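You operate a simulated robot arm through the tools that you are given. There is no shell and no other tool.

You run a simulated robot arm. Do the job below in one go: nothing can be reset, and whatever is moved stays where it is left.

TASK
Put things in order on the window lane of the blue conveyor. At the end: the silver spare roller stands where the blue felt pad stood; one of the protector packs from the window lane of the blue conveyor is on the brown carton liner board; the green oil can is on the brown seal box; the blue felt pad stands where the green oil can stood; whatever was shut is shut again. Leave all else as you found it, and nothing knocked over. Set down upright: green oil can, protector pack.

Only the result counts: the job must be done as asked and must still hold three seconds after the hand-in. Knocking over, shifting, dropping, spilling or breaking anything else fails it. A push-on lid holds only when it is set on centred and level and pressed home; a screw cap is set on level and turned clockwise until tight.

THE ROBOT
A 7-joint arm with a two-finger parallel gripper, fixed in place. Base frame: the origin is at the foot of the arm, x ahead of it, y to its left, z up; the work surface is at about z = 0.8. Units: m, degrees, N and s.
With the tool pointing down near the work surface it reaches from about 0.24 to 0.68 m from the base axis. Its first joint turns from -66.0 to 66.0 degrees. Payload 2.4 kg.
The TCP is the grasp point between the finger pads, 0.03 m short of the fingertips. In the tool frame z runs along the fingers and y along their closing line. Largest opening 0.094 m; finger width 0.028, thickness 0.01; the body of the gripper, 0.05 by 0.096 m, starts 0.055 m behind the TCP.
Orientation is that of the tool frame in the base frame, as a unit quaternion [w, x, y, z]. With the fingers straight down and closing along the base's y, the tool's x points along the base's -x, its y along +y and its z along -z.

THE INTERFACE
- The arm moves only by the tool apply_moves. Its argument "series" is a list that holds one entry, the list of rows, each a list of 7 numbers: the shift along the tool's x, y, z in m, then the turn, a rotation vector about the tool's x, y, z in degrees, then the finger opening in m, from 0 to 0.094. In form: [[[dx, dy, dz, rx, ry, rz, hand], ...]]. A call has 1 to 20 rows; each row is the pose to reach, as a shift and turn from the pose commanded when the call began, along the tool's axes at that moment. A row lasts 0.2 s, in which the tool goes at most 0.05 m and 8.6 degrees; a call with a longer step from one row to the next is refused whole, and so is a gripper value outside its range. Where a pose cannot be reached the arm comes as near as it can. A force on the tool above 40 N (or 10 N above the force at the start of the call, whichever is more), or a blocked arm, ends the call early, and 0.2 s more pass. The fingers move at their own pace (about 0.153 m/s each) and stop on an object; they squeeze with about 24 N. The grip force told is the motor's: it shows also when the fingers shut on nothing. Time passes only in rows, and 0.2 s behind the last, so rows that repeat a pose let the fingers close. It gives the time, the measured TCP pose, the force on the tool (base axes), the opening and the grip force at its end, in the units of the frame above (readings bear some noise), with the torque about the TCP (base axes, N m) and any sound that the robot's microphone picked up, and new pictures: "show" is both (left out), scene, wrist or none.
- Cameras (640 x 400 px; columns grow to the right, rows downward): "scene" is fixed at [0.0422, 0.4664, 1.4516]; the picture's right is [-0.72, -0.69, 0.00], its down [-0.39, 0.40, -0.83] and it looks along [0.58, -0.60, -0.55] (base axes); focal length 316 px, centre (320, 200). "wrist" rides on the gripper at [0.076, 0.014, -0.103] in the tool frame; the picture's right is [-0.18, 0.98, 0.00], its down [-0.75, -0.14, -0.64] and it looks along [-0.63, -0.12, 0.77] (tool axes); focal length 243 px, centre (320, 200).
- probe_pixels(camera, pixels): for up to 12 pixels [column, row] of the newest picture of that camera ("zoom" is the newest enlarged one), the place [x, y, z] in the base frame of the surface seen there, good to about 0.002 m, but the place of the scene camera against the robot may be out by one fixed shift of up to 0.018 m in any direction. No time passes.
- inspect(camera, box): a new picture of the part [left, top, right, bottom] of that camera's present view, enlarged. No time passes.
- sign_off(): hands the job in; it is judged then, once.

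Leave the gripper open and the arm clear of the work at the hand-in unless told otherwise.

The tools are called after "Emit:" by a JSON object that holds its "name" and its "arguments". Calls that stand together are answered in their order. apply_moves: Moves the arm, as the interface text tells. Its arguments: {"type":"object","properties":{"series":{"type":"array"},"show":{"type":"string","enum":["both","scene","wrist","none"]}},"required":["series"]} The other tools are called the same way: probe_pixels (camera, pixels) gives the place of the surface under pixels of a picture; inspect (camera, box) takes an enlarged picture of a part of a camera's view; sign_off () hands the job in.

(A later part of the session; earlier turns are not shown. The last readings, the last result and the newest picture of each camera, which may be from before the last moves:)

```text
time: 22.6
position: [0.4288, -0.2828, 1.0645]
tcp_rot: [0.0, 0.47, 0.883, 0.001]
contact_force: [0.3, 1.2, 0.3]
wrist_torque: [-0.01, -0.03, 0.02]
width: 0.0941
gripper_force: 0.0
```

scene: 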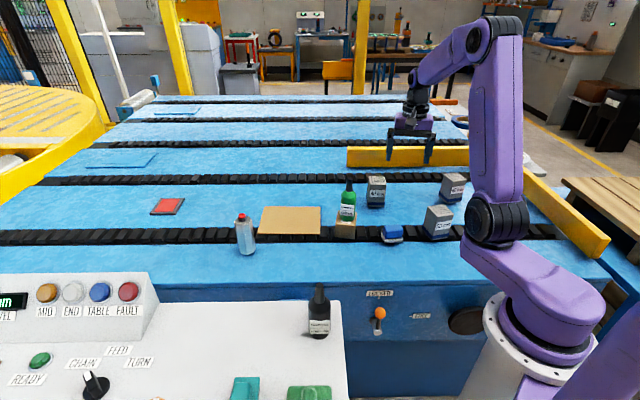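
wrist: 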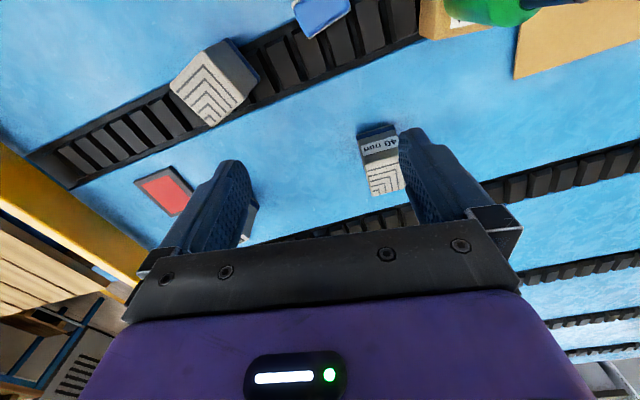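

The pad is at the top edge (322,15). I'll shift by 0.05 m along tool +x so it comes fully into view.

Emit:
{"name": "apply_moves", "arguments": {"series": [[[0.03, 0, 0, 0, 0, 0, 0.094], [0.06, 0, 0, 0, 0, 0, 0.094], [0.06, 0, 0, 0, 0, 0, 0.094]]], "show": "wrist"}}

Emit:
{"name": "inspect", "arguments": {"camera": "wrist", "box": [250, 0, 410, 100]}}

```text
time: 23.4
position: [0.396, -0.2301, 1.0665]
tcp_rot: [0.0, 0.469, 0.883, 0.0]
contact_force: [0.3, 0.4, 0.3]
wrist_torque: [-0.03, -0.03, -0.01]
width: 0.0939
gripper_force: 0.1
```

wrist: 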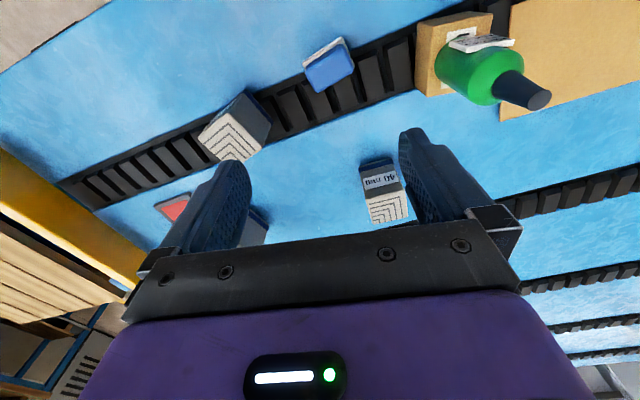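

```text
4.00 times, centred on (330, 50) of wrist
```

zoom: 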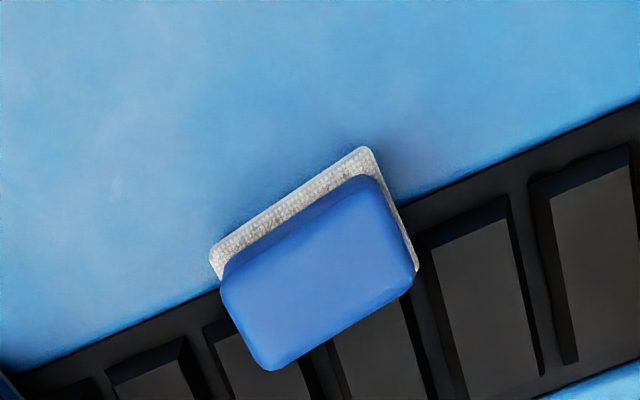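

I'll probe the pad's top-face corners and felt-base corners in this zoom.

Emit:
{"name": "probe_pixels", "arguments": {"camera": "zoom", "pixels": [[224, 285], [368, 182], [412, 272], [268, 366], [318, 280], [214, 258], [362, 152], [416, 262], [290, 200], [100, 200], [340, 230], [300, 310]]}}

```text
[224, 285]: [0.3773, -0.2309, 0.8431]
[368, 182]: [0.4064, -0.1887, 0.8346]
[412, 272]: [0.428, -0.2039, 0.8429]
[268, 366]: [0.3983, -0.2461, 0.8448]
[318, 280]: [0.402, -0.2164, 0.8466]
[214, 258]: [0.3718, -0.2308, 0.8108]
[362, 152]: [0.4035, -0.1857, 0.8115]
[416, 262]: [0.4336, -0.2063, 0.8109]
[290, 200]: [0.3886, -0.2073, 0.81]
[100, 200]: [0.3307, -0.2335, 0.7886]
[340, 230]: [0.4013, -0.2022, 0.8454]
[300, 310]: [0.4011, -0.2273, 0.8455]
```

Pad centre is (0.4026,-0.218), long axis along (0.575,0.818), handle top z 0.8455. I'll check how close the 50 mm pack is to where the left finger would go.

Emit:
{"name": "inspect", "arguments": {"camera": "wrist", "box": [180, 60, 308, 180]}}

Emit:
{"name": "probe_pixels", "arguments": {"camera": "wrist", "pixels": [[240, 96], [266, 118], [200, 138], [270, 128], [243, 158], [258, 140], [262, 124], [268, 120]]}}

```text
3.33 times, centred on (244, 120) of wrist
```

zoom: 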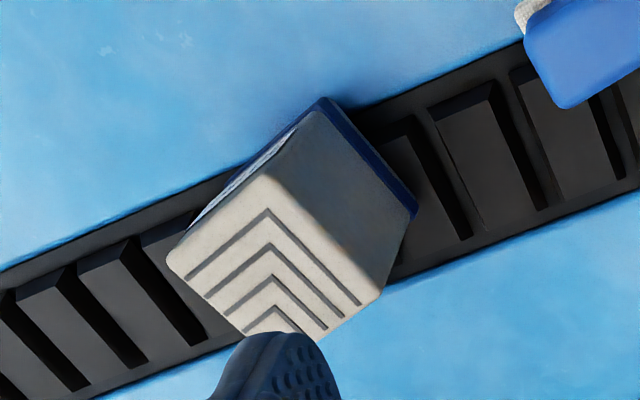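

```text
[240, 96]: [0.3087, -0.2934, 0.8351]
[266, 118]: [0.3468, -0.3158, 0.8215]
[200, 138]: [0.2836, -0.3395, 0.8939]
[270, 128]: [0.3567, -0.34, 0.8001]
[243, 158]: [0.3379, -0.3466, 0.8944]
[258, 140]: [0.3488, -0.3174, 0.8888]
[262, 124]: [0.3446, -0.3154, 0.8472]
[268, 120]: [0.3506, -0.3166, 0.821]
```

The nearest pack corner (0.35,-0.316) is over 4 cm away from the fingers. I'll turn −21° to align with the pad, centre over it, and go down to z ≈ 0.90 for a check.

Emit:
{"name": "apply_moves", "arguments": {"series": [[[0.002, 0.004, 0.02, 0, 0, -7, 0.085], [0.004, 0.008, 0.05, 0, 0, -14, 0.08], [0.0069, 0.0108, 0.09, 0, 0, -21, 0.08], [0.0069, 0.0108, 0.13, 0, 0, -21, 0.08], [0.0069, 0.0108, 0.16, 0, 0, -21, 0.08], [0.0069, 0.0108, 0.16, 0, 0, -21, 0.08]]]}}

```text
time: 24.8
position: [0.401, -0.2193, 0.9059]
tcp_rot: [0.0, 0.301, 0.954, -0.001]
contact_force: [-0.2, -0.2, -0.5]
wrist_torque: [0.02, 0.01, 0.01]
width: 0.0799
gripper_force: 0.0
```

scene: 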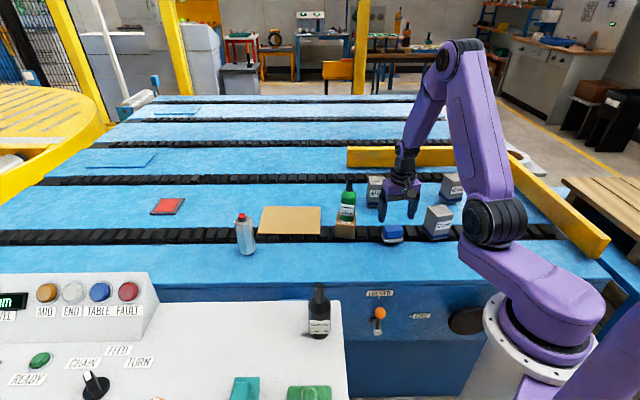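
wrist: 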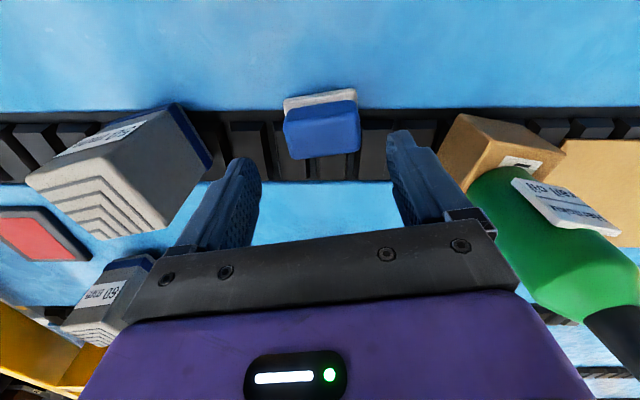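

The pad is between the fingers at (322,128) but looks slightly rotated; I'll zoom and check.

Emit:
{"name": "inspect", "arguments": {"camera": "wrist", "box": [240, 70, 400, 190]}}

Emit:
{"name": "probe_pixels", "arguments": {"camera": "wrist", "pixels": [[287, 111], [353, 103], [358, 147], [294, 157], [322, 128], [286, 98], [354, 91]]}}

```text
3.33 times, centred on (320, 130) of wrist
```

zoom: 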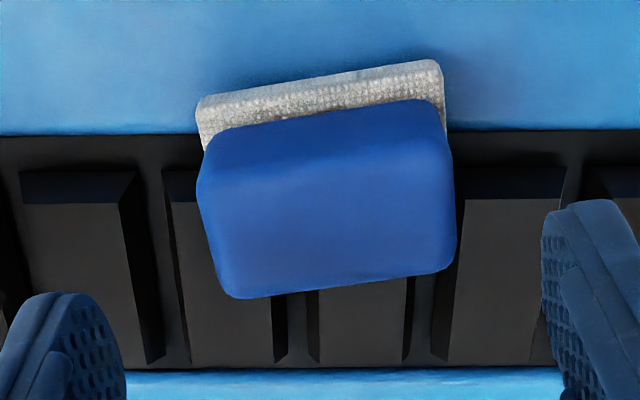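

```text
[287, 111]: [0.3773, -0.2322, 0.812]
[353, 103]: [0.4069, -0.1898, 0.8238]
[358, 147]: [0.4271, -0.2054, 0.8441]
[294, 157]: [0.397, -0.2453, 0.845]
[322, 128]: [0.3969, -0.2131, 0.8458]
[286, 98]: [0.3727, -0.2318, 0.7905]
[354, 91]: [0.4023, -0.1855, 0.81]
```

Orientation agrees (long axis at ~35–36°), the tilt is only the camera's own yaw. I'll descend to TCP z ≈ 0.846 and close.

Emit:
{"name": "apply_moves", "arguments": {"series": [[[0, 0, 0.025, 0, 0, 0, 0.08], [0, 0, 0.045, 0, 0, 0, 0.08], [0, 0, 0.059, 0, 0, 0, 0.08], [0, 0, 0.059, 0, 0, 0, 0.08], [0, 0, 0.059, 0, 0, 0, 0.06], [0, 0, 0.059, 0, 0, 0, 0.035], [0, 0, 0.059, 0, 0, 0, 0.035], [0, 0, 0.059, 0, 0, 0, 0.035]]]}}

```text
time: 26.6
position: [0.402, -0.221, 0.8492]
tcp_rot: [0.002, 0.3, 0.954, -0.001]
contact_force: [0.8, 3.1, 35.8]
wrist_torque: [0.39, -0.14, -0.06]
width: 0.0558
gripper_force: 23.7
```

scene: 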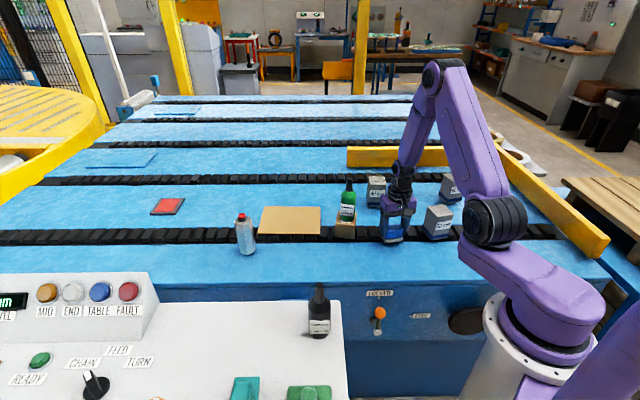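
wrist: 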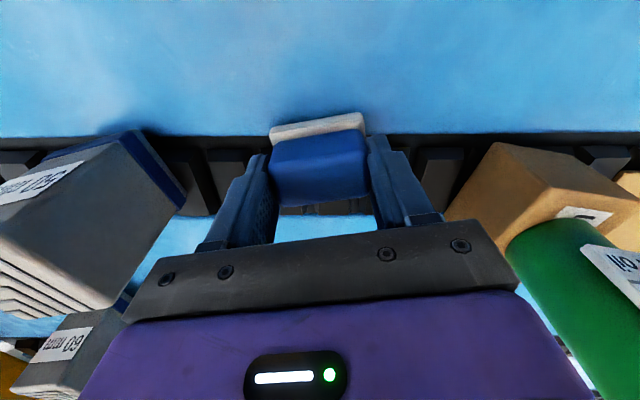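

The pad is gripped (opening 0.0558), but the tool presses down with ~36 N, so the fingertips bear on the felt base. I'll ease up 6 mm and check the force.

Emit:
{"name": "apply_moves", "arguments": {"series": [[[0, 0, -0.002, 0, 0, 0, 0.035], [0, 0, -0.004, 0, 0, 0, 0.035], [0, 0, -0.006, 0, 0, 0, 0.035], [0, 0, -0.006, 0, 0, 0, 0.035]]]}}

Emit:
{"name": "inspect", "arguments": {"camera": "scene", "box": [360, 190, 440, 255]}}

```text
time: 27.6
position: [0.4025, -0.2186, 0.8531]
tcp_rot: [0.0, 0.301, 0.954, 0.001]
contact_force: [0.4, -0.3, -0.5]
wrist_torque: [0.02, 0.06, -0.01]
width: 0.0555
gripper_force: 24.3
```

scene: 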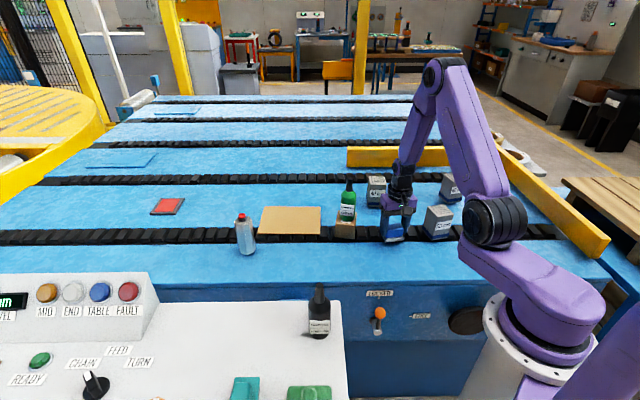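
wrist: 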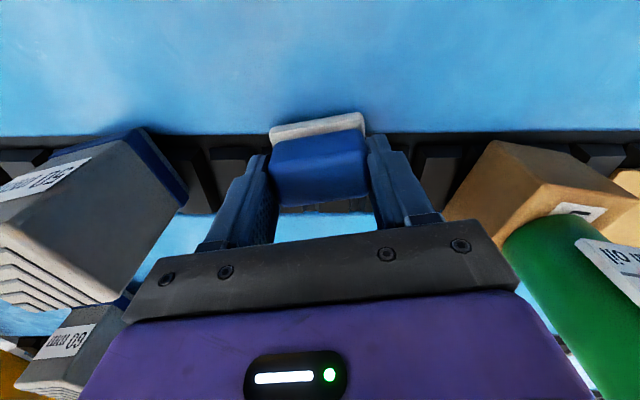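

```text
6.15 times, centred on (400, 222) of scene
```

zoom: 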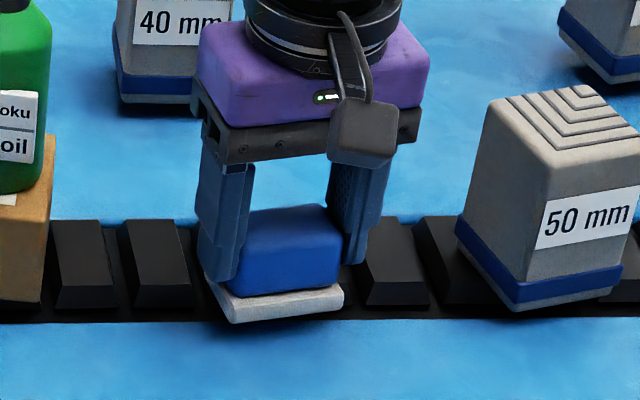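

The pad is held free with no residual force. I'll lift it and carry it over to the can's old spot (0.430,-0.417).

Emit:
{"name": "apply_moves", "arguments": {"series": [[[0, 0, -0.02, 0, 0, 0, 0.035], [0, 0, -0.05, 0, 0, 0, 0.035], [0, 0, -0.09, 0, 0, 0, 0.035], [0, 0, -0.13, 0, 0, 0, 0.035], [0, 0, -0.14, 0, 0, 0, 0.035], [-0.01, -0.0108, -0.14, 0, 0, 0, 0.035], [-0.03, -0.0323, -0.14, 0, 0, 0, 0.035], [-0.05, -0.0539, -0.14, 0, 0, 0, 0.035], [-0.07, -0.0755, -0.14, 0, 0, 0, 0.035], [-0.09, -0.097, -0.14, 0, 0, 0, 0.035], [-0.11, -0.1186, -0.14, 0, 0, 0, 0.035], [-0.127, -0.137, -0.14, 0, 0, 0, 0.035], [-0.1366, -0.1473, -0.14, 0, 0, 0, 0.035], [-0.1366, -0.1473, -0.14, 0, 0, 0, 0.035]]]}}

```text
time: 30.6
position: [0.4314, -0.4205, 0.9944]
tcp_rot: [0.0, 0.301, 0.954, 0.0]
contact_force: [-0.3, 0.0, -1.5]
wrist_torque: [0.01, 0.0, -0.01]
width: 0.0556
gripper_force: 24.3
```

scene: 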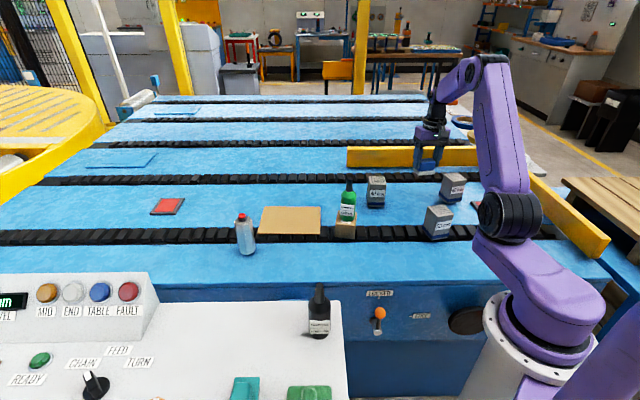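
wrist: 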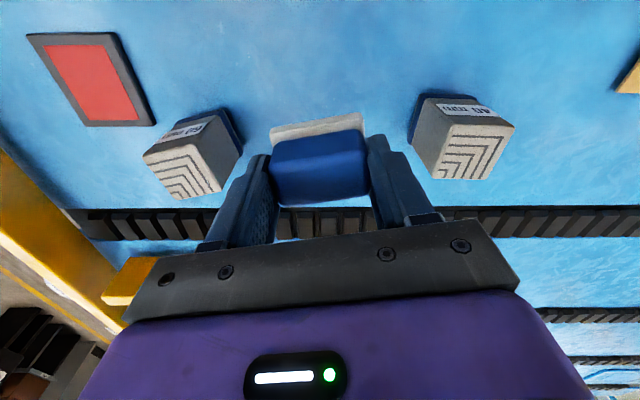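

The pad is over the spot. I'll lower to about 10 mm above touchdown.

Emit:
{"name": "apply_moves", "arguments": {"series": [[[0, 0, 0.03, 0, 0, 0, 0.035], [0, 0, 0.065, 0, 0, 0, 0.035], [0, 0, 0.1, 0, 0, 0, 0.035], [0, 0, 0.125, 0, 0, 0, 0.035], [0, 0, 0.132, 0, 0, 0, 0.035], [0, 0, 0.132, 0, 0, 0, 0.035]]]}}

Emit:
{"name": "inspect", "arguments": {"camera": "scene", "box": [380, 155, 460, 230]}}

```text
time: 32.0
position: [0.4303, -0.4177, 0.8617]
tcp_rot: [0.0, 0.302, 0.953, 0.0]
contact_force: [0.1, 0.2, -1.0]
wrist_torque: [0.02, 0.01, -0.01]
width: 0.0555
gripper_force: 24.1
```

scene: 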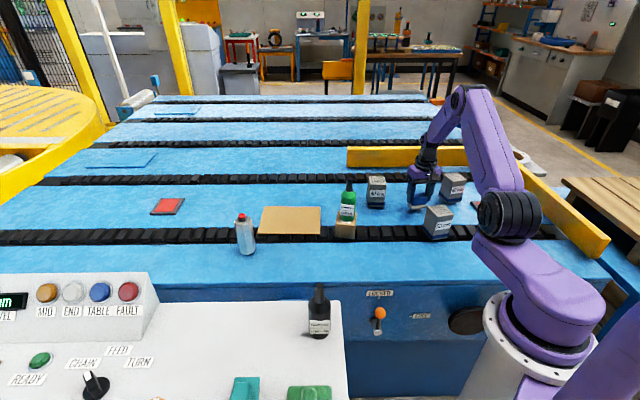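
wrist: 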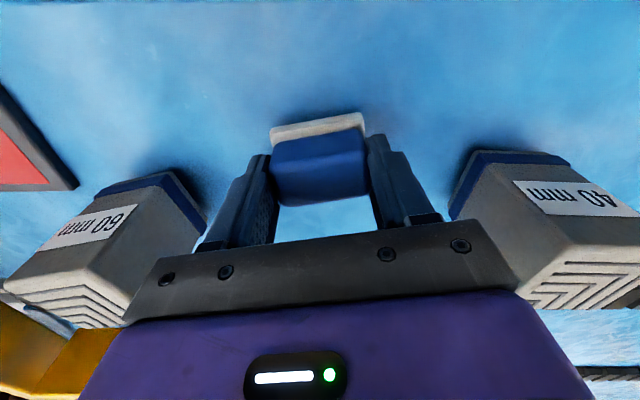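

```text
5.33 times, centred on (420, 192) of scene
```

zoom: 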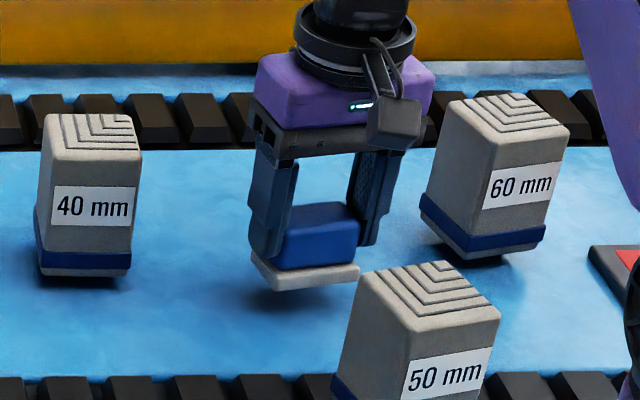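

About 10 mm to go. I'll lower in small steps until the force changes.

Emit:
{"name": "apply_moves", "arguments": {"series": [[[0, 0, 0.003, 0, 0, 0, 0.035], [0, 0, 0.006, 0, 0, 0, 0.035], [0, 0, 0.008, 0, 0, 0, 0.035], [0, 0, 0.008, 0, 0, 0, 0.035]]], "show": "none"}}

Emit:
{"name": "apply_moves", "arguments": {"series": [[[0, 0, 0.001, 0, 0, 0, 0.035], [0, 0, 0.002, 0, 0, 0, 0.035], [0, 0, 0.002, 0, 0, 0, 0.035]]], "show": "none"}}

```text
time: 33.0
position: [0.43, -0.4179, 0.8547]
tcp_rot: [0.001, 0.3, 0.954, 0.0]
contact_force: [-0.2, 0.4, -1.6]
wrist_torque: [0.01, -0.04, 0.0]
width: 0.0554
gripper_force: 23.9
```

```text
time: 33.8
position: [0.4312, -0.4175, 0.8517]
tcp_rot: [-0.001, 0.301, 0.954, 0.0]
contact_force: [-0.2, 0.6, -0.9]
wrist_torque: [0.02, 0.01, -0.02]
width: 0.0554
gripper_force: 24.1
```

Still no contact; two more 1 mm steps.

Emit:
{"name": "apply_moves", "arguments": {"series": [[[0, 0, 0.001, 0, 0, 0, 0.035], [0, 0, 0.002, 0, 0, 0, 0.035], [0, 0, 0.002, 0, 0, 0, 0.035]]], "show": "none"}}

```text
time: 34.6
position: [0.4302, -0.4178, 0.8504]
tcp_rot: [0.001, 0.301, 0.954, 0.001]
contact_force: [-0.4, 1.8, 8.0]
wrist_torque: [0.33, -0.19, 0.03]
width: 0.0554
gripper_force: 24.0
```

Contact (8 N). I'll release in place.

Emit:
{"name": "apply_moves", "arguments": {"series": [[[0, 0, 0, 0, 0, 0, 0.055], [0, 0, 0, 0, 0, 0, 0.058], [0, 0, 0, 0, 0, 0, 0.064], [0, 0, 0, 0, 0, 0, 0.075], [0, 0, 0, 0, 0, 0, 0.08], [0, 0, 0, 0, 0, 0, 0.08]]]}}

Emit:
{"name": "inspect", "arguments": {"camera": "scene", "box": [380, 155, 460, 230]}}

```text
time: 36.0
position: [0.4306, -0.4181, 0.851]
tcp_rot: [0.0, 0.3, 0.954, 0.0]
contact_force: [0.1, 0.4, 0.9]
wrist_torque: [0.0, -0.01, -0.02]
width: 0.0798
gripper_force: 0.1
```

scene: 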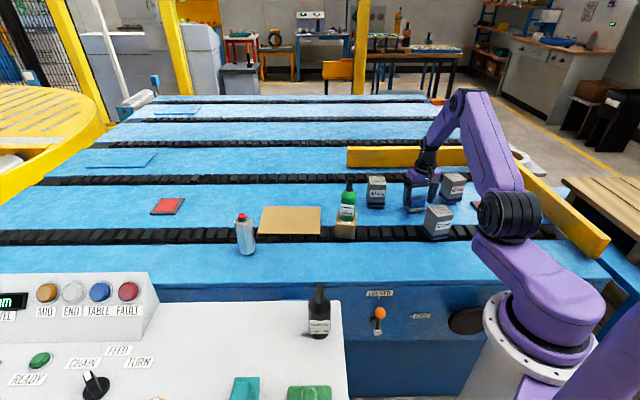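
wrist: 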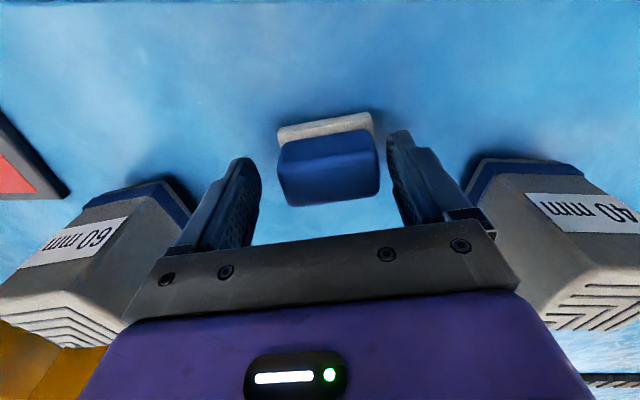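

```text
5.33 times, centred on (420, 192) of scene
```

zoom: 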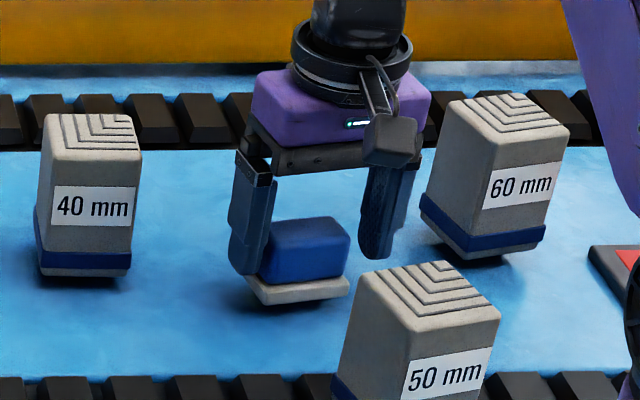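

Released; the pad seems to have shifted a few mm along tool y. I'll rise straight up and measure its place.

Emit:
{"name": "apply_moves", "arguments": {"series": [[[0, 0, -0.02, 0, 0, 0, 0.08], [0, 0, -0.05, 0, 0, 0, 0.085], [0, 0, -0.09, 0, 0, 0, 0.094], [0, 0, -0.13, 0, 0, 0, 0.094], [0, 0, -0.17, 0, 0, 0, 0.094], [0, 0, -0.2, 0, 0, 0, 0.094], [0, 0, -0.2, 0, 0, 0, 0.094]]]}}

Emit:
{"name": "inspect", "arguments": {"camera": "wrist", "box": [240, 20, 400, 120]}}

```text
time: 37.6
position: [0.426, -0.4194, 1.0486]
tcp_rot: [0.0, 0.3, 0.954, 0.0]
contact_force: [-0.8, 0.5, -0.7]
wrist_torque: [-0.02, 0.0, 0.01]
width: 0.094
gripper_force: 0.1
```

scene: 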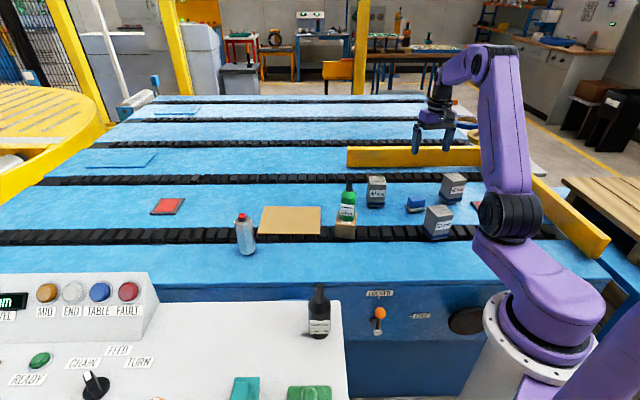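
wrist: 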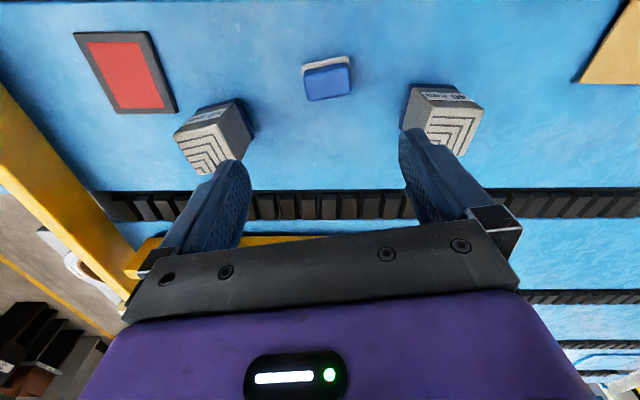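

```text
4.00 times, centred on (320, 70) of wrist
```

zoom: 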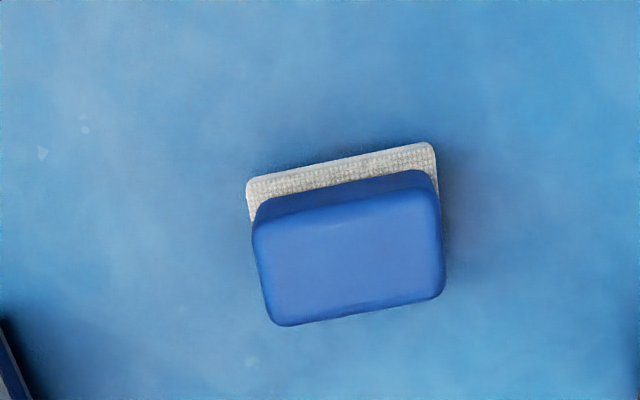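

The pad stands flat. I'll probe its corners to get the actual centre.

Emit:
{"name": "probe_pixels", "arguments": {"camera": "zoom", "pixels": [[255, 228], [436, 190], [440, 290], [274, 322], [350, 255], [250, 182], [432, 148], [300, 285], [400, 230]]}}

```text
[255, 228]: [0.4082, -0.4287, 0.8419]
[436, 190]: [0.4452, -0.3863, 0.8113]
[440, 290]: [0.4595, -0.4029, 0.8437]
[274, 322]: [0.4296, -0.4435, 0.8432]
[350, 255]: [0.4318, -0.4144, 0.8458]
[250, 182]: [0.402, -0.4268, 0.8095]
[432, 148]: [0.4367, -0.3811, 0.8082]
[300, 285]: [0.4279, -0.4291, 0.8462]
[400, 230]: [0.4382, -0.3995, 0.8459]
```

The pad's centre is at about (0.434,-0.415), within 5 mm of the can's old place — good. Now I move, at z ≈ 1.10, over toward the roller and turn back to yaw 0 to look at it.

Emit:
{"name": "apply_moves", "arguments": {"series": [[[0, 0, -0.04, 0, 0, 0, 0.094], [0.0146, 0.0427, -0.05, 0, 0, -7, 0.094], [0.0292, 0.0853, -0.05, 0, 0, -14, 0.094], [0.0439, 0.128, -0.05, 0, 0, -21, 0.094], [0.0585, 0.1707, -0.05, 0, 0, -28, 0.094], [0.0731, 0.2133, -0.05, 0, 0, -35, 0.094], [0.0877, 0.256, -0.05, 0, 0, -35, 0.094], [0.1023, 0.2987, -0.05, 0, 0, -35, 0.094], [0.1169, 0.3413, -0.05, 0, 0, -35, 0.094], [0.1316, 0.384, -0.05, 0, 0, -35, 0.094], [0.1462, 0.4267, -0.05, 0, 0, -35, 0.094], [0.1608, 0.4693, -0.05, 0, 0, -35, 0.094], [0.1754, 0.512, -0.05, 0, 0, -35, 0.094], [0.1754, 0.512, -0.05, 0, 0, -35, 0.094]]]}}

Emit:
{"name": "inspect", "arguments": {"camera": "wrist", "box": [260, 60, 420, 200]}}

```text
time: 40.6
position: [0.5832, 0.1027, 1.1005]
tcp_rot: [0.0, 0.0, 1.0, 0.0]
contact_force: [0.1, 0.0, 0.0]
wrist_torque: [-0.01, 0.0, -0.02]
width: 0.0939
gripper_force: 0.1
```

scene: 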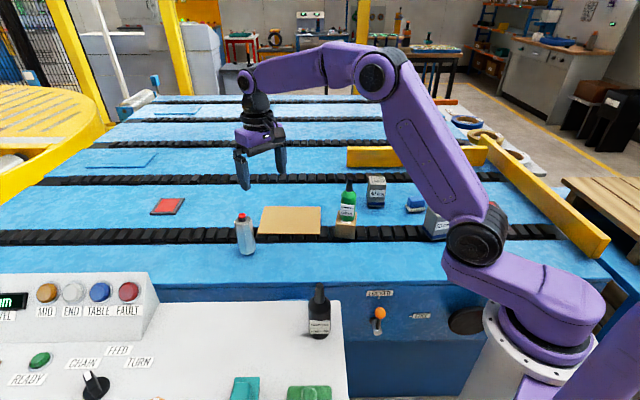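
wrist: 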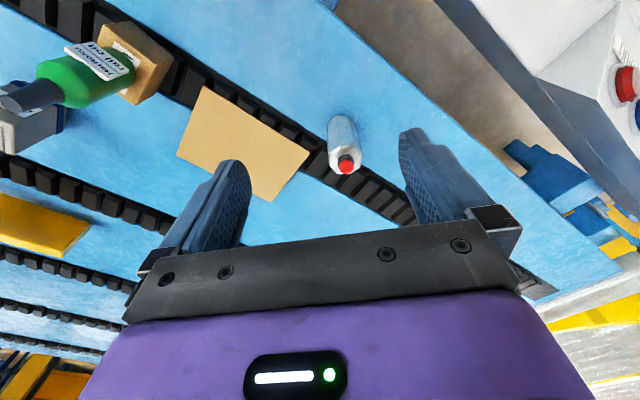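

```text
2.86 times, centred on (340, 130) of wrist
```

zoom: 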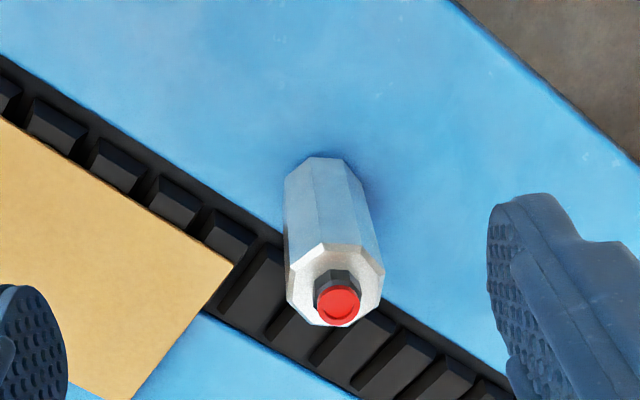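

I'll move farther out (x ≈ 0.65, z ≈ 1.07) to see the roller top more from above and test the reach.

Emit:
{"name": "apply_moves", "arguments": {"series": [[[-0.035, 0.005, 0.01, 0, 0, 0, 0.094], [-0.07, 0.01, 0.03, 0, 0, 0, 0.094], [-0.07, 0.01, 0.03, 0, 0, 0, 0.094]]]}}

Emit:
{"name": "inspect", "arguments": {"camera": "wrist", "box": [276, 40, 404, 140]}}

```text
time: 41.4
position: [0.6502, 0.1122, 1.0686]
tcp_rot: [0.0, 0.0, 1.0, 0.0]
contact_force: [-0.4, 0.2, -0.3]
wrist_torque: [0.0, 0.02, 0.0]
width: 0.094
gripper_force: 0.1
```

scene: 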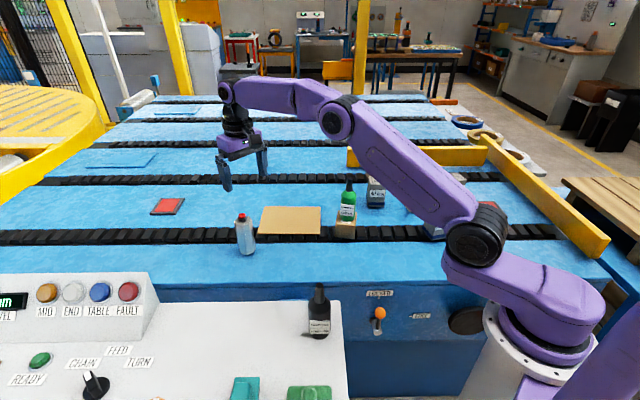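
wrist: 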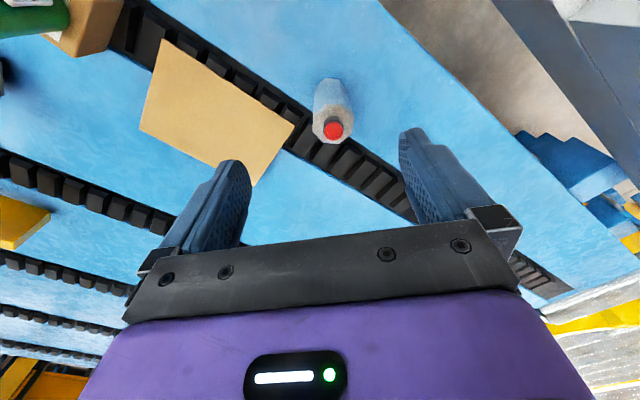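

```text
4.00 times, centred on (340, 90) of wrist
```

zoom: 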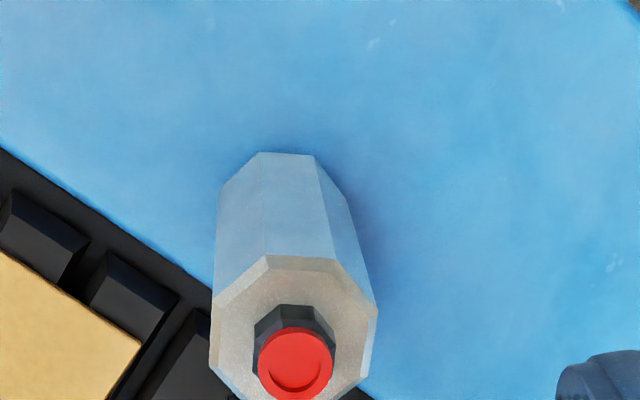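

Reach at x 0.65 is fine. I'll zoom centred on the roller's top and probe its octagon corners.

Emit:
{"name": "inspect", "arguments": {"camera": "wrist", "box": [293, 85, 373, 155]}}

```text
5.71 times, centred on (333, 120) of wrist
```

zoom: 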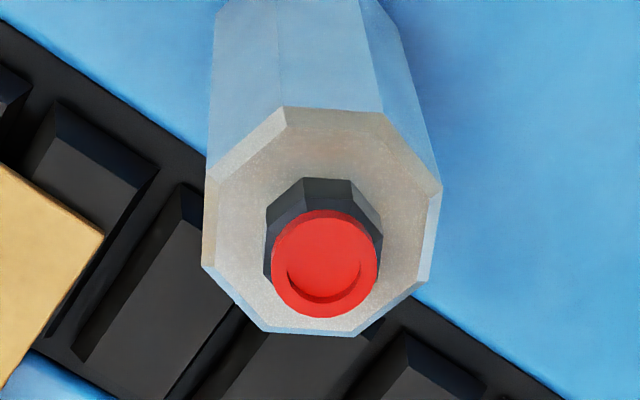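

Emit:
{"name": "probe_pixels", "arguments": {"camera": "zoom", "pixels": [[285, 110], [382, 117], [436, 190], [420, 284], [355, 330], [268, 328], [206, 262], [210, 182], [324, 262], [320, 165], [240, 100], [400, 80]]}}

```text
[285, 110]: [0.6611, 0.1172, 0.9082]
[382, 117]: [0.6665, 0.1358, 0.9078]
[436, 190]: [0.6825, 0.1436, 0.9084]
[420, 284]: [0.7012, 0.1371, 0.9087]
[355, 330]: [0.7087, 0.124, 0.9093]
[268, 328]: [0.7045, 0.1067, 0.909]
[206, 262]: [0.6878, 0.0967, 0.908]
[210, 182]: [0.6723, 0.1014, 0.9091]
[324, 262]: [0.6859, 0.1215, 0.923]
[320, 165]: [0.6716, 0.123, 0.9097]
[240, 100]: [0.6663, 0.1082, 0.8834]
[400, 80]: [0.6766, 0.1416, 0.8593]
```

The roller axis is at (0.686,0.120), octagon ~0.044 across flats, body top z 0.909, cap top ~0.927; flats face ±75.5° so a yaw of about 14.5° grips across flats. It's at 0.696 m from the base, so I'll first test whether the arm reaches above it.

Emit:
{"name": "apply_moves", "arguments": {"series": [[[-0.018, 0.004, 0.0, 0, 0, 7.5, 0.094], [-0.0356, 0.0073, 0.0, 0, 0, 14.5, 0.094], [-0.0356, 0.0073, 0.03, 0, 0, 14.5, 0.094], [-0.0356, 0.0073, 0.06, 0, 0, 14.5, 0.094], [-0.0356, 0.0073, 0.06, 0, 0, 14.5, 0.094]]]}}

Emit:
{"name": "inspect", "arguments": {"camera": "wrist", "box": [240, 60, 400, 200]}}

```text
time: 42.6
position: [0.6803, 0.1183, 1.007]
tcp_rot: [0.001, 0.126, 0.992, 0.0]
contact_force: [-0.1, 1.2, -0.2]
wrist_torque: [0.0, -0.01, -0.02]
width: 0.0941
gripper_force: 0.1
out of reach, approached as far as the arm can: row 2, 3, 4, 5
```

scene: 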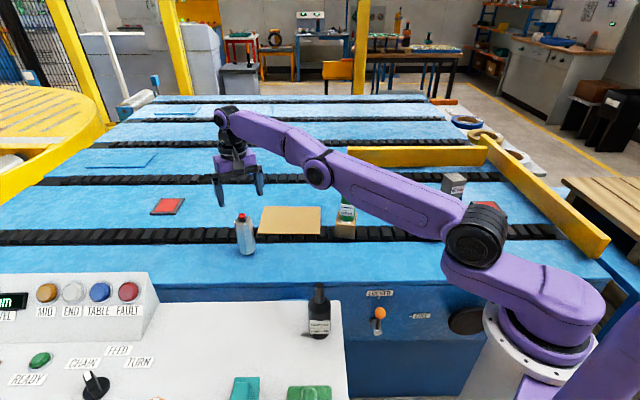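
wrist: 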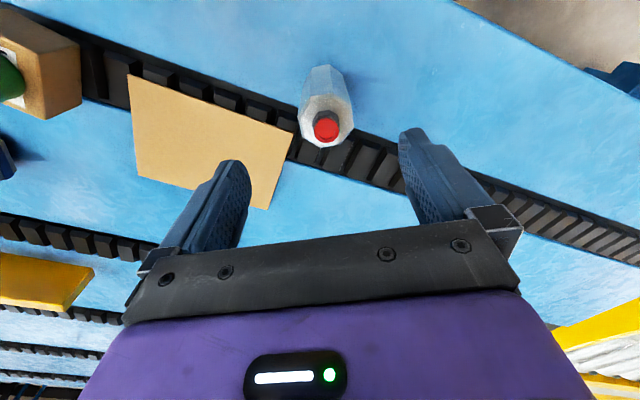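

```text
2.86 times, centred on (320, 130) of wrist
```

zoom: 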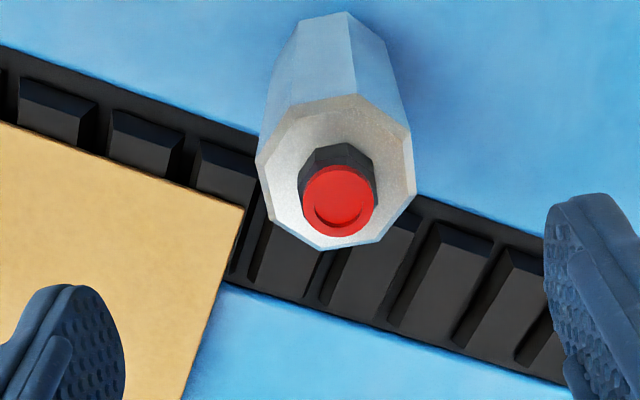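

Straight down, the arm stops 5–6 mm short. I'll tilt the hand 10° about its closing axis (fingertips outward) to gain reach; the pads stay vertical against the flats. Test it at this height.

Emit:
{"name": "apply_moves", "arguments": {"series": [[[0, 0, 0, 0, -5, 0, 0.094], [0, 0, 0, 0, -10, 0, 0.094], [0, 0, 0, 0, -10, 0, 0.094]]]}}

Emit:
{"name": "inspect", "arguments": {"camera": "wrist", "box": [240, 60, 400, 200]}}

```text
time: 43.4
position: [0.6789, 0.1177, 1.009]
tcp_rot: [0.088, 0.126, 0.988, -0.011]
contact_force: [0.1, 0.3, -0.3]
wrist_torque: [0.0, 0.0, 0.01]
width: 0.0941
gripper_force: 0.1
```

scene: 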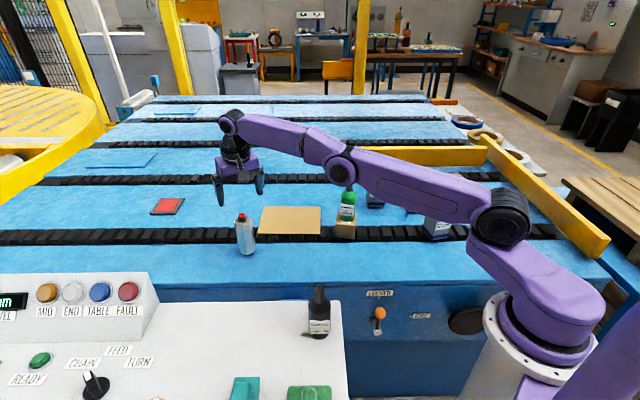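
wrist: 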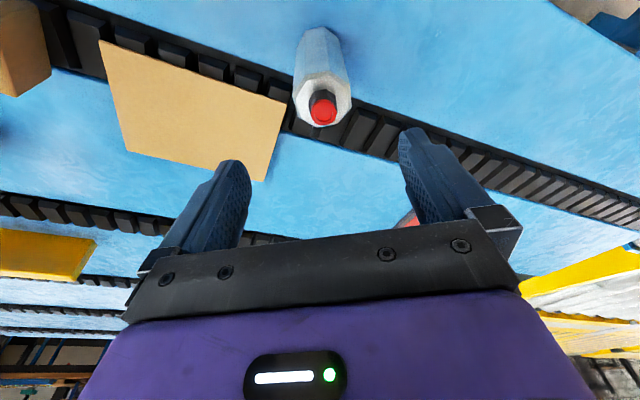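

```text
2.86 times, centred on (320, 130) of wrist
```

zoom: 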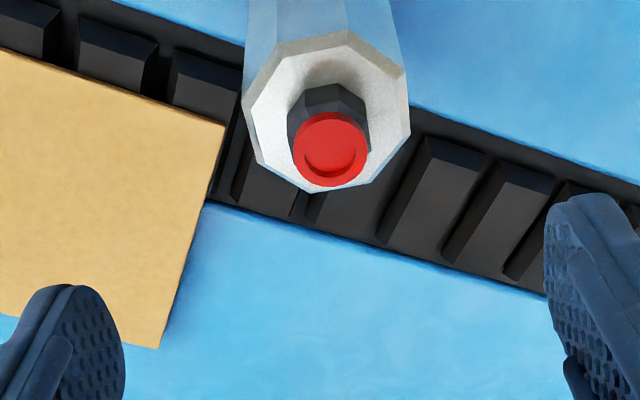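

The tilt is right (tool z = (0.17,-0.04,-0.98)). Now I shift to the roller axis (0.6856,0.1203) and go down 5 cm to check alignment.

Emit:
{"name": "apply_moves", "arguments": {"series": [[[-0.0058, 0.0042, 0.001, 0, 0, 0, 0.094], [-0.0015, 0.0042, 0.0256, 0, 0, 0, 0.094], [0.0029, 0.0042, 0.0502, 0, 0, 0, 0.094], [0.0029, 0.0042, 0.0502, 0, 0, 0, 0.094]]]}}

Emit:
{"name": "inspect", "arguments": {"camera": "wrist", "box": [240, 80, 400, 220]}}

```text
time: 44.4
position: [0.6836, 0.12, 0.9584]
tcp_rot: [0.087, 0.126, 0.988, -0.011]
contact_force: [-0.5, 0.3, 0.3]
wrist_torque: [0.02, -0.02, -0.02]
width: 0.0937
gripper_force: 0.0
```

scene: 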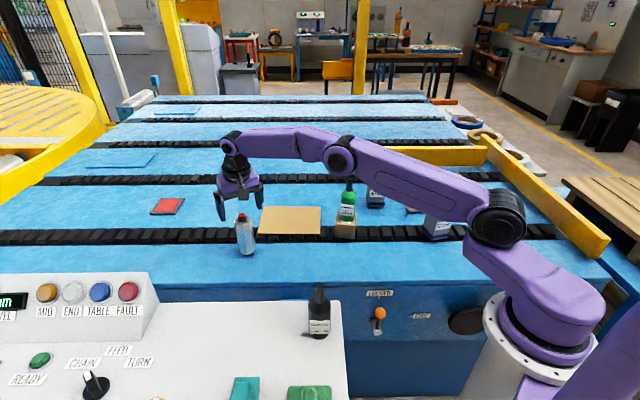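
wrist: 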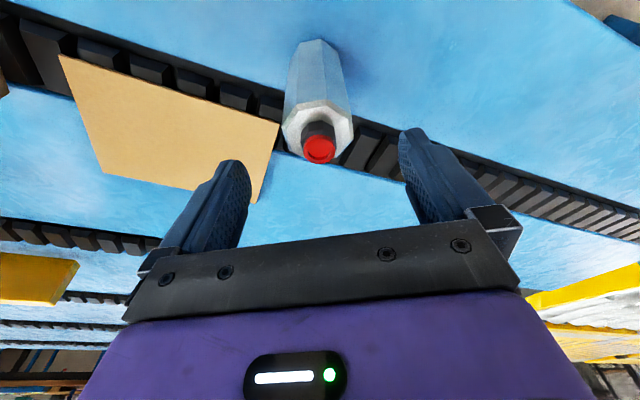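

```text
2.86 times, centred on (320, 150) of wrist
```

zoom: 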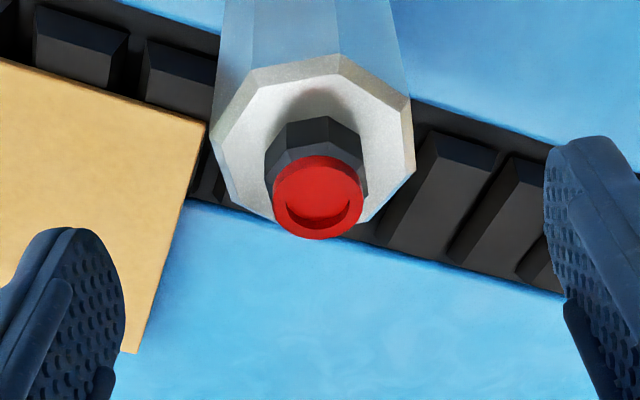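

The cap is centred at column 319. I'll double-check the flats' direction and the board's clearance with probes at this closer range.

Emit:
{"name": "probe_pixels", "arguments": {"camera": "zoom", "pixels": [[240, 73], [337, 58], [407, 103], [413, 160], [362, 220], [275, 216], [230, 190], [214, 125], [318, 200], [205, 125], [140, 345], [335, 90]]}}

```text
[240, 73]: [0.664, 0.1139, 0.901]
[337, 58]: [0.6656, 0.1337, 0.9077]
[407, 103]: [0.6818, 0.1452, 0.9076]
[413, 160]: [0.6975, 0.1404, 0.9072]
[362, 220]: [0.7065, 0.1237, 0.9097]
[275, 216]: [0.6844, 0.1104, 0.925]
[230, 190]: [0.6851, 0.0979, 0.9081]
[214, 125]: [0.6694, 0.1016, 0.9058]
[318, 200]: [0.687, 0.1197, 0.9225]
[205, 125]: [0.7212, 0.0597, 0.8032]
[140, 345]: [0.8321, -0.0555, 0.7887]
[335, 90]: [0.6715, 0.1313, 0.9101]
```

Flats confirmed (~14°). I'll descend vertically to TCP z ≈ 0.882 and check before closing.

Emit:
{"name": "apply_moves", "arguments": {"series": [[[0.0041, 0.0003, 0.025, 0, 0, 0, 0.094], [0.0082, 0.0003, 0.05, 0, 0, 0, 0.094], [0.0112, 0.0003, 0.068, 0, 0, 0, 0.094], [0.0122, 0.0003, 0.075, 0, 0, 0, 0.094], [0.0122, 0.0003, 0.075, 0, 0, 0, 0.094]]]}}

Emit:
{"name": "inspect", "arguments": {"camera": "scene", "box": [200, 170, 300, 270]}}

```text
time: 45.6
position: [0.6866, 0.1217, 0.8832]
tcp_rot: [0.086, 0.127, 0.988, -0.011]
contact_force: [0.6, 0.3, 0.3]
wrist_torque: [0.03, 0.01, 0.01]
width: 0.0939
gripper_force: 0.0
```

scene: 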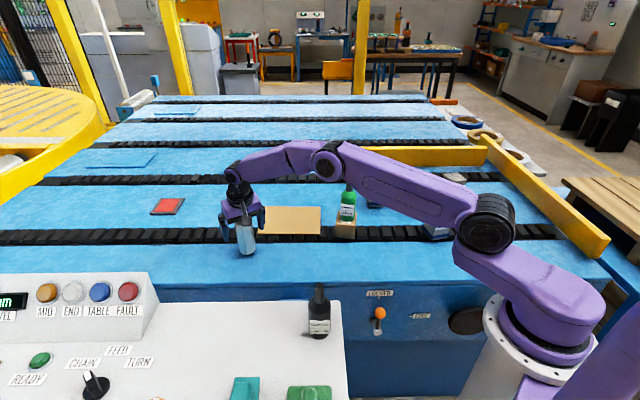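
wrist: 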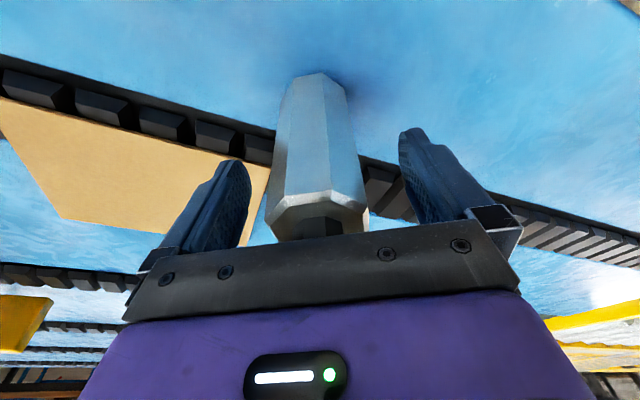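

```text
4.00 times, centred on (250, 220) of scene
```

zoom: 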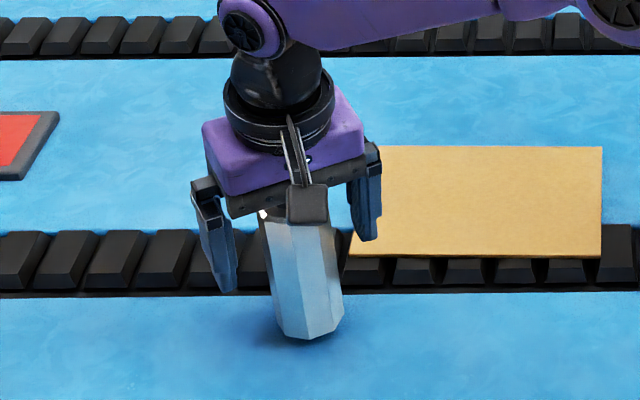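

Roller is centred between the fingers, cap under the palm, no contact. Close.

Emit:
{"name": "apply_moves", "arguments": {"series": [[[0, 0, 0, 0, 0, 0, 0.065], [0, 0, 0, 0, 0, 0, 0.05], [0, 0, 0, 0, 0, 0, 0.035], [0, 0, 0, 0, 0, 0, 0.035], [0, 0, 0, 0, 0, 0, 0.035]]]}}

Emit:
{"name": "inspect", "arguments": {"camera": "scene", "box": [200, 170, 300, 270]}}

```text
time: 46.8
position: [0.6867, 0.1205, 0.8822]
tcp_rot: [0.086, 0.126, 0.988, -0.011]
contact_force: [0.1, -1.3, 1.0]
wrist_torque: [-0.05, -0.07, -0.04]
width: 0.0506
gripper_force: 24.3
```

scene: 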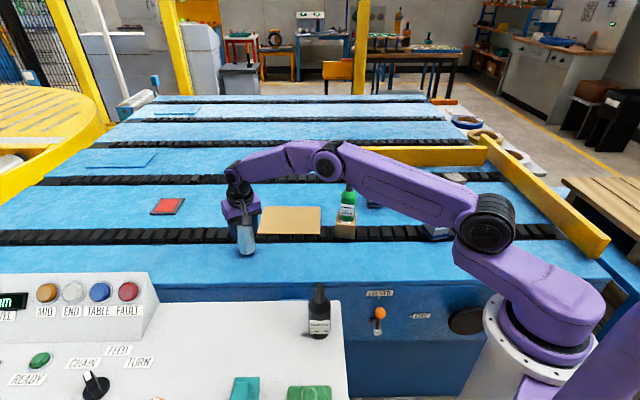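
wrist: 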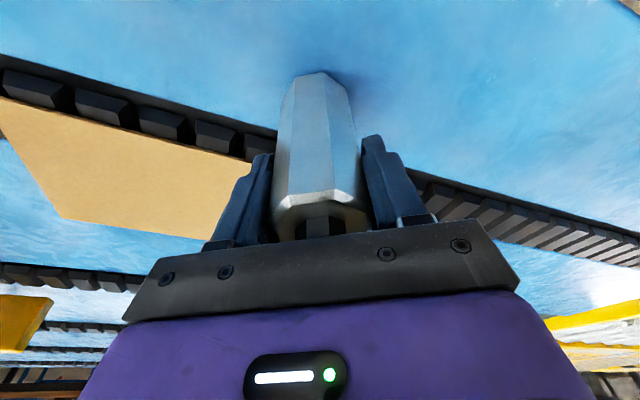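

```text
4.00 times, centred on (250, 220) of scene
```

zoom: 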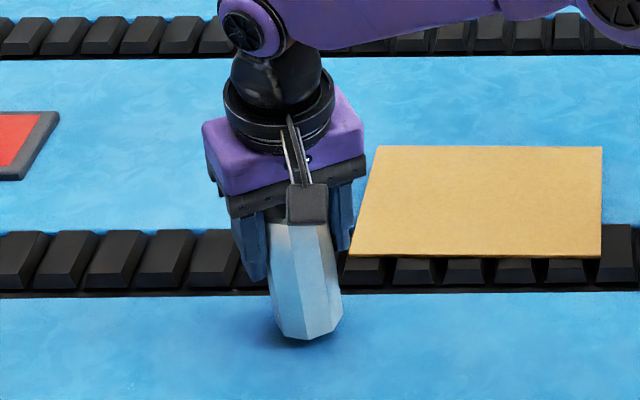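

The roller is gripped (0.0506, 24 N). I'll lift it straight up 0.13 m.

Emit:
{"name": "apply_moves", "arguments": {"series": [[[-0.0017, 0, -0.0098, 0, 0, 0, 0.035], [-0.0052, 0, -0.0295, 0, 0, 0, 0.035], [-0.0095, 0, -0.0542, 0, 0, 0, 0.035], [-0.0139, 0, -0.0788, 0, 0, 0, 0.035], [-0.0182, 0, -0.1034, 0, 0, 0, 0.035], [-0.0226, 0, -0.128, 0, 0, 0, 0.035], [-0.0226, 0, -0.128, 0, 0, 0, 0.035]]]}}

```text
time: 48.4
position: [0.6867, 0.1216, 1.0108]
tcp_rot: [0.086, 0.126, 0.988, -0.011]
contact_force: [-0.6, -0.6, -5.0]
wrist_torque: [-0.02, 0.0, 0.02]
width: 0.0505
gripper_force: 23.9
```

scene: 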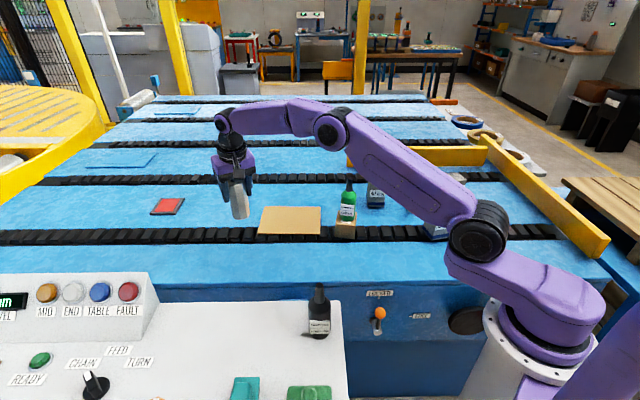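
wrist: 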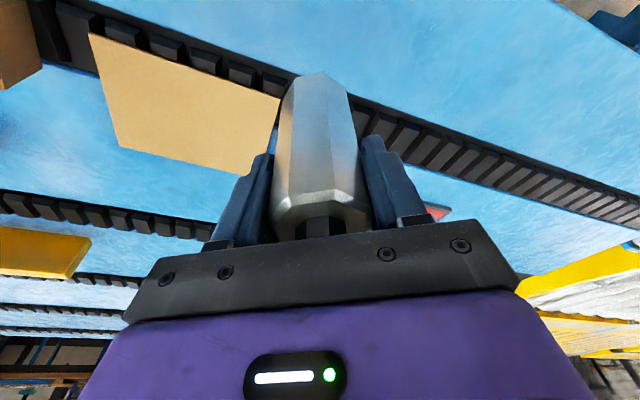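

Held, weight ~5 N. I'll check in a zoom that it hangs upright.

Emit:
{"name": "inspect", "arguments": {"camera": "scene", "box": [190, 130, 290, 230]}}

Emit:
{"name": "probe_pixels", "arguments": {"camera": "scene", "pixels": [[236, 190], [238, 200], [240, 210], [241, 216], [232, 190], [234, 205], [236, 216]]}}

```text
4.00 times, centred on (240, 180) of scene
```

zoom: 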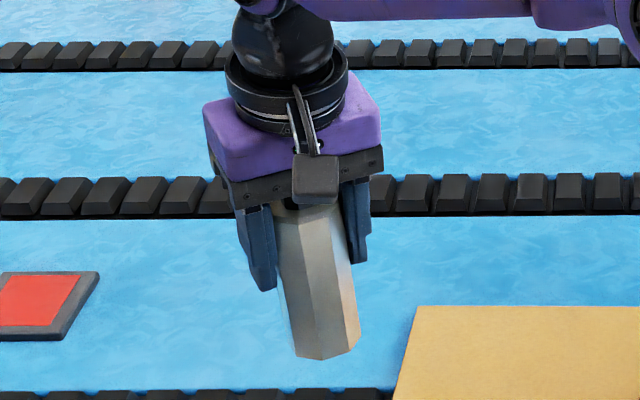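

```text
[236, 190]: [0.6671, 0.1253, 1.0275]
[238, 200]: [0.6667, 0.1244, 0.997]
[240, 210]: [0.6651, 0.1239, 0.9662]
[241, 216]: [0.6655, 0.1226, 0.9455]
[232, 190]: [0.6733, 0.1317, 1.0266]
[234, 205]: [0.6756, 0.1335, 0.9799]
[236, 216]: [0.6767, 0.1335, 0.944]
```

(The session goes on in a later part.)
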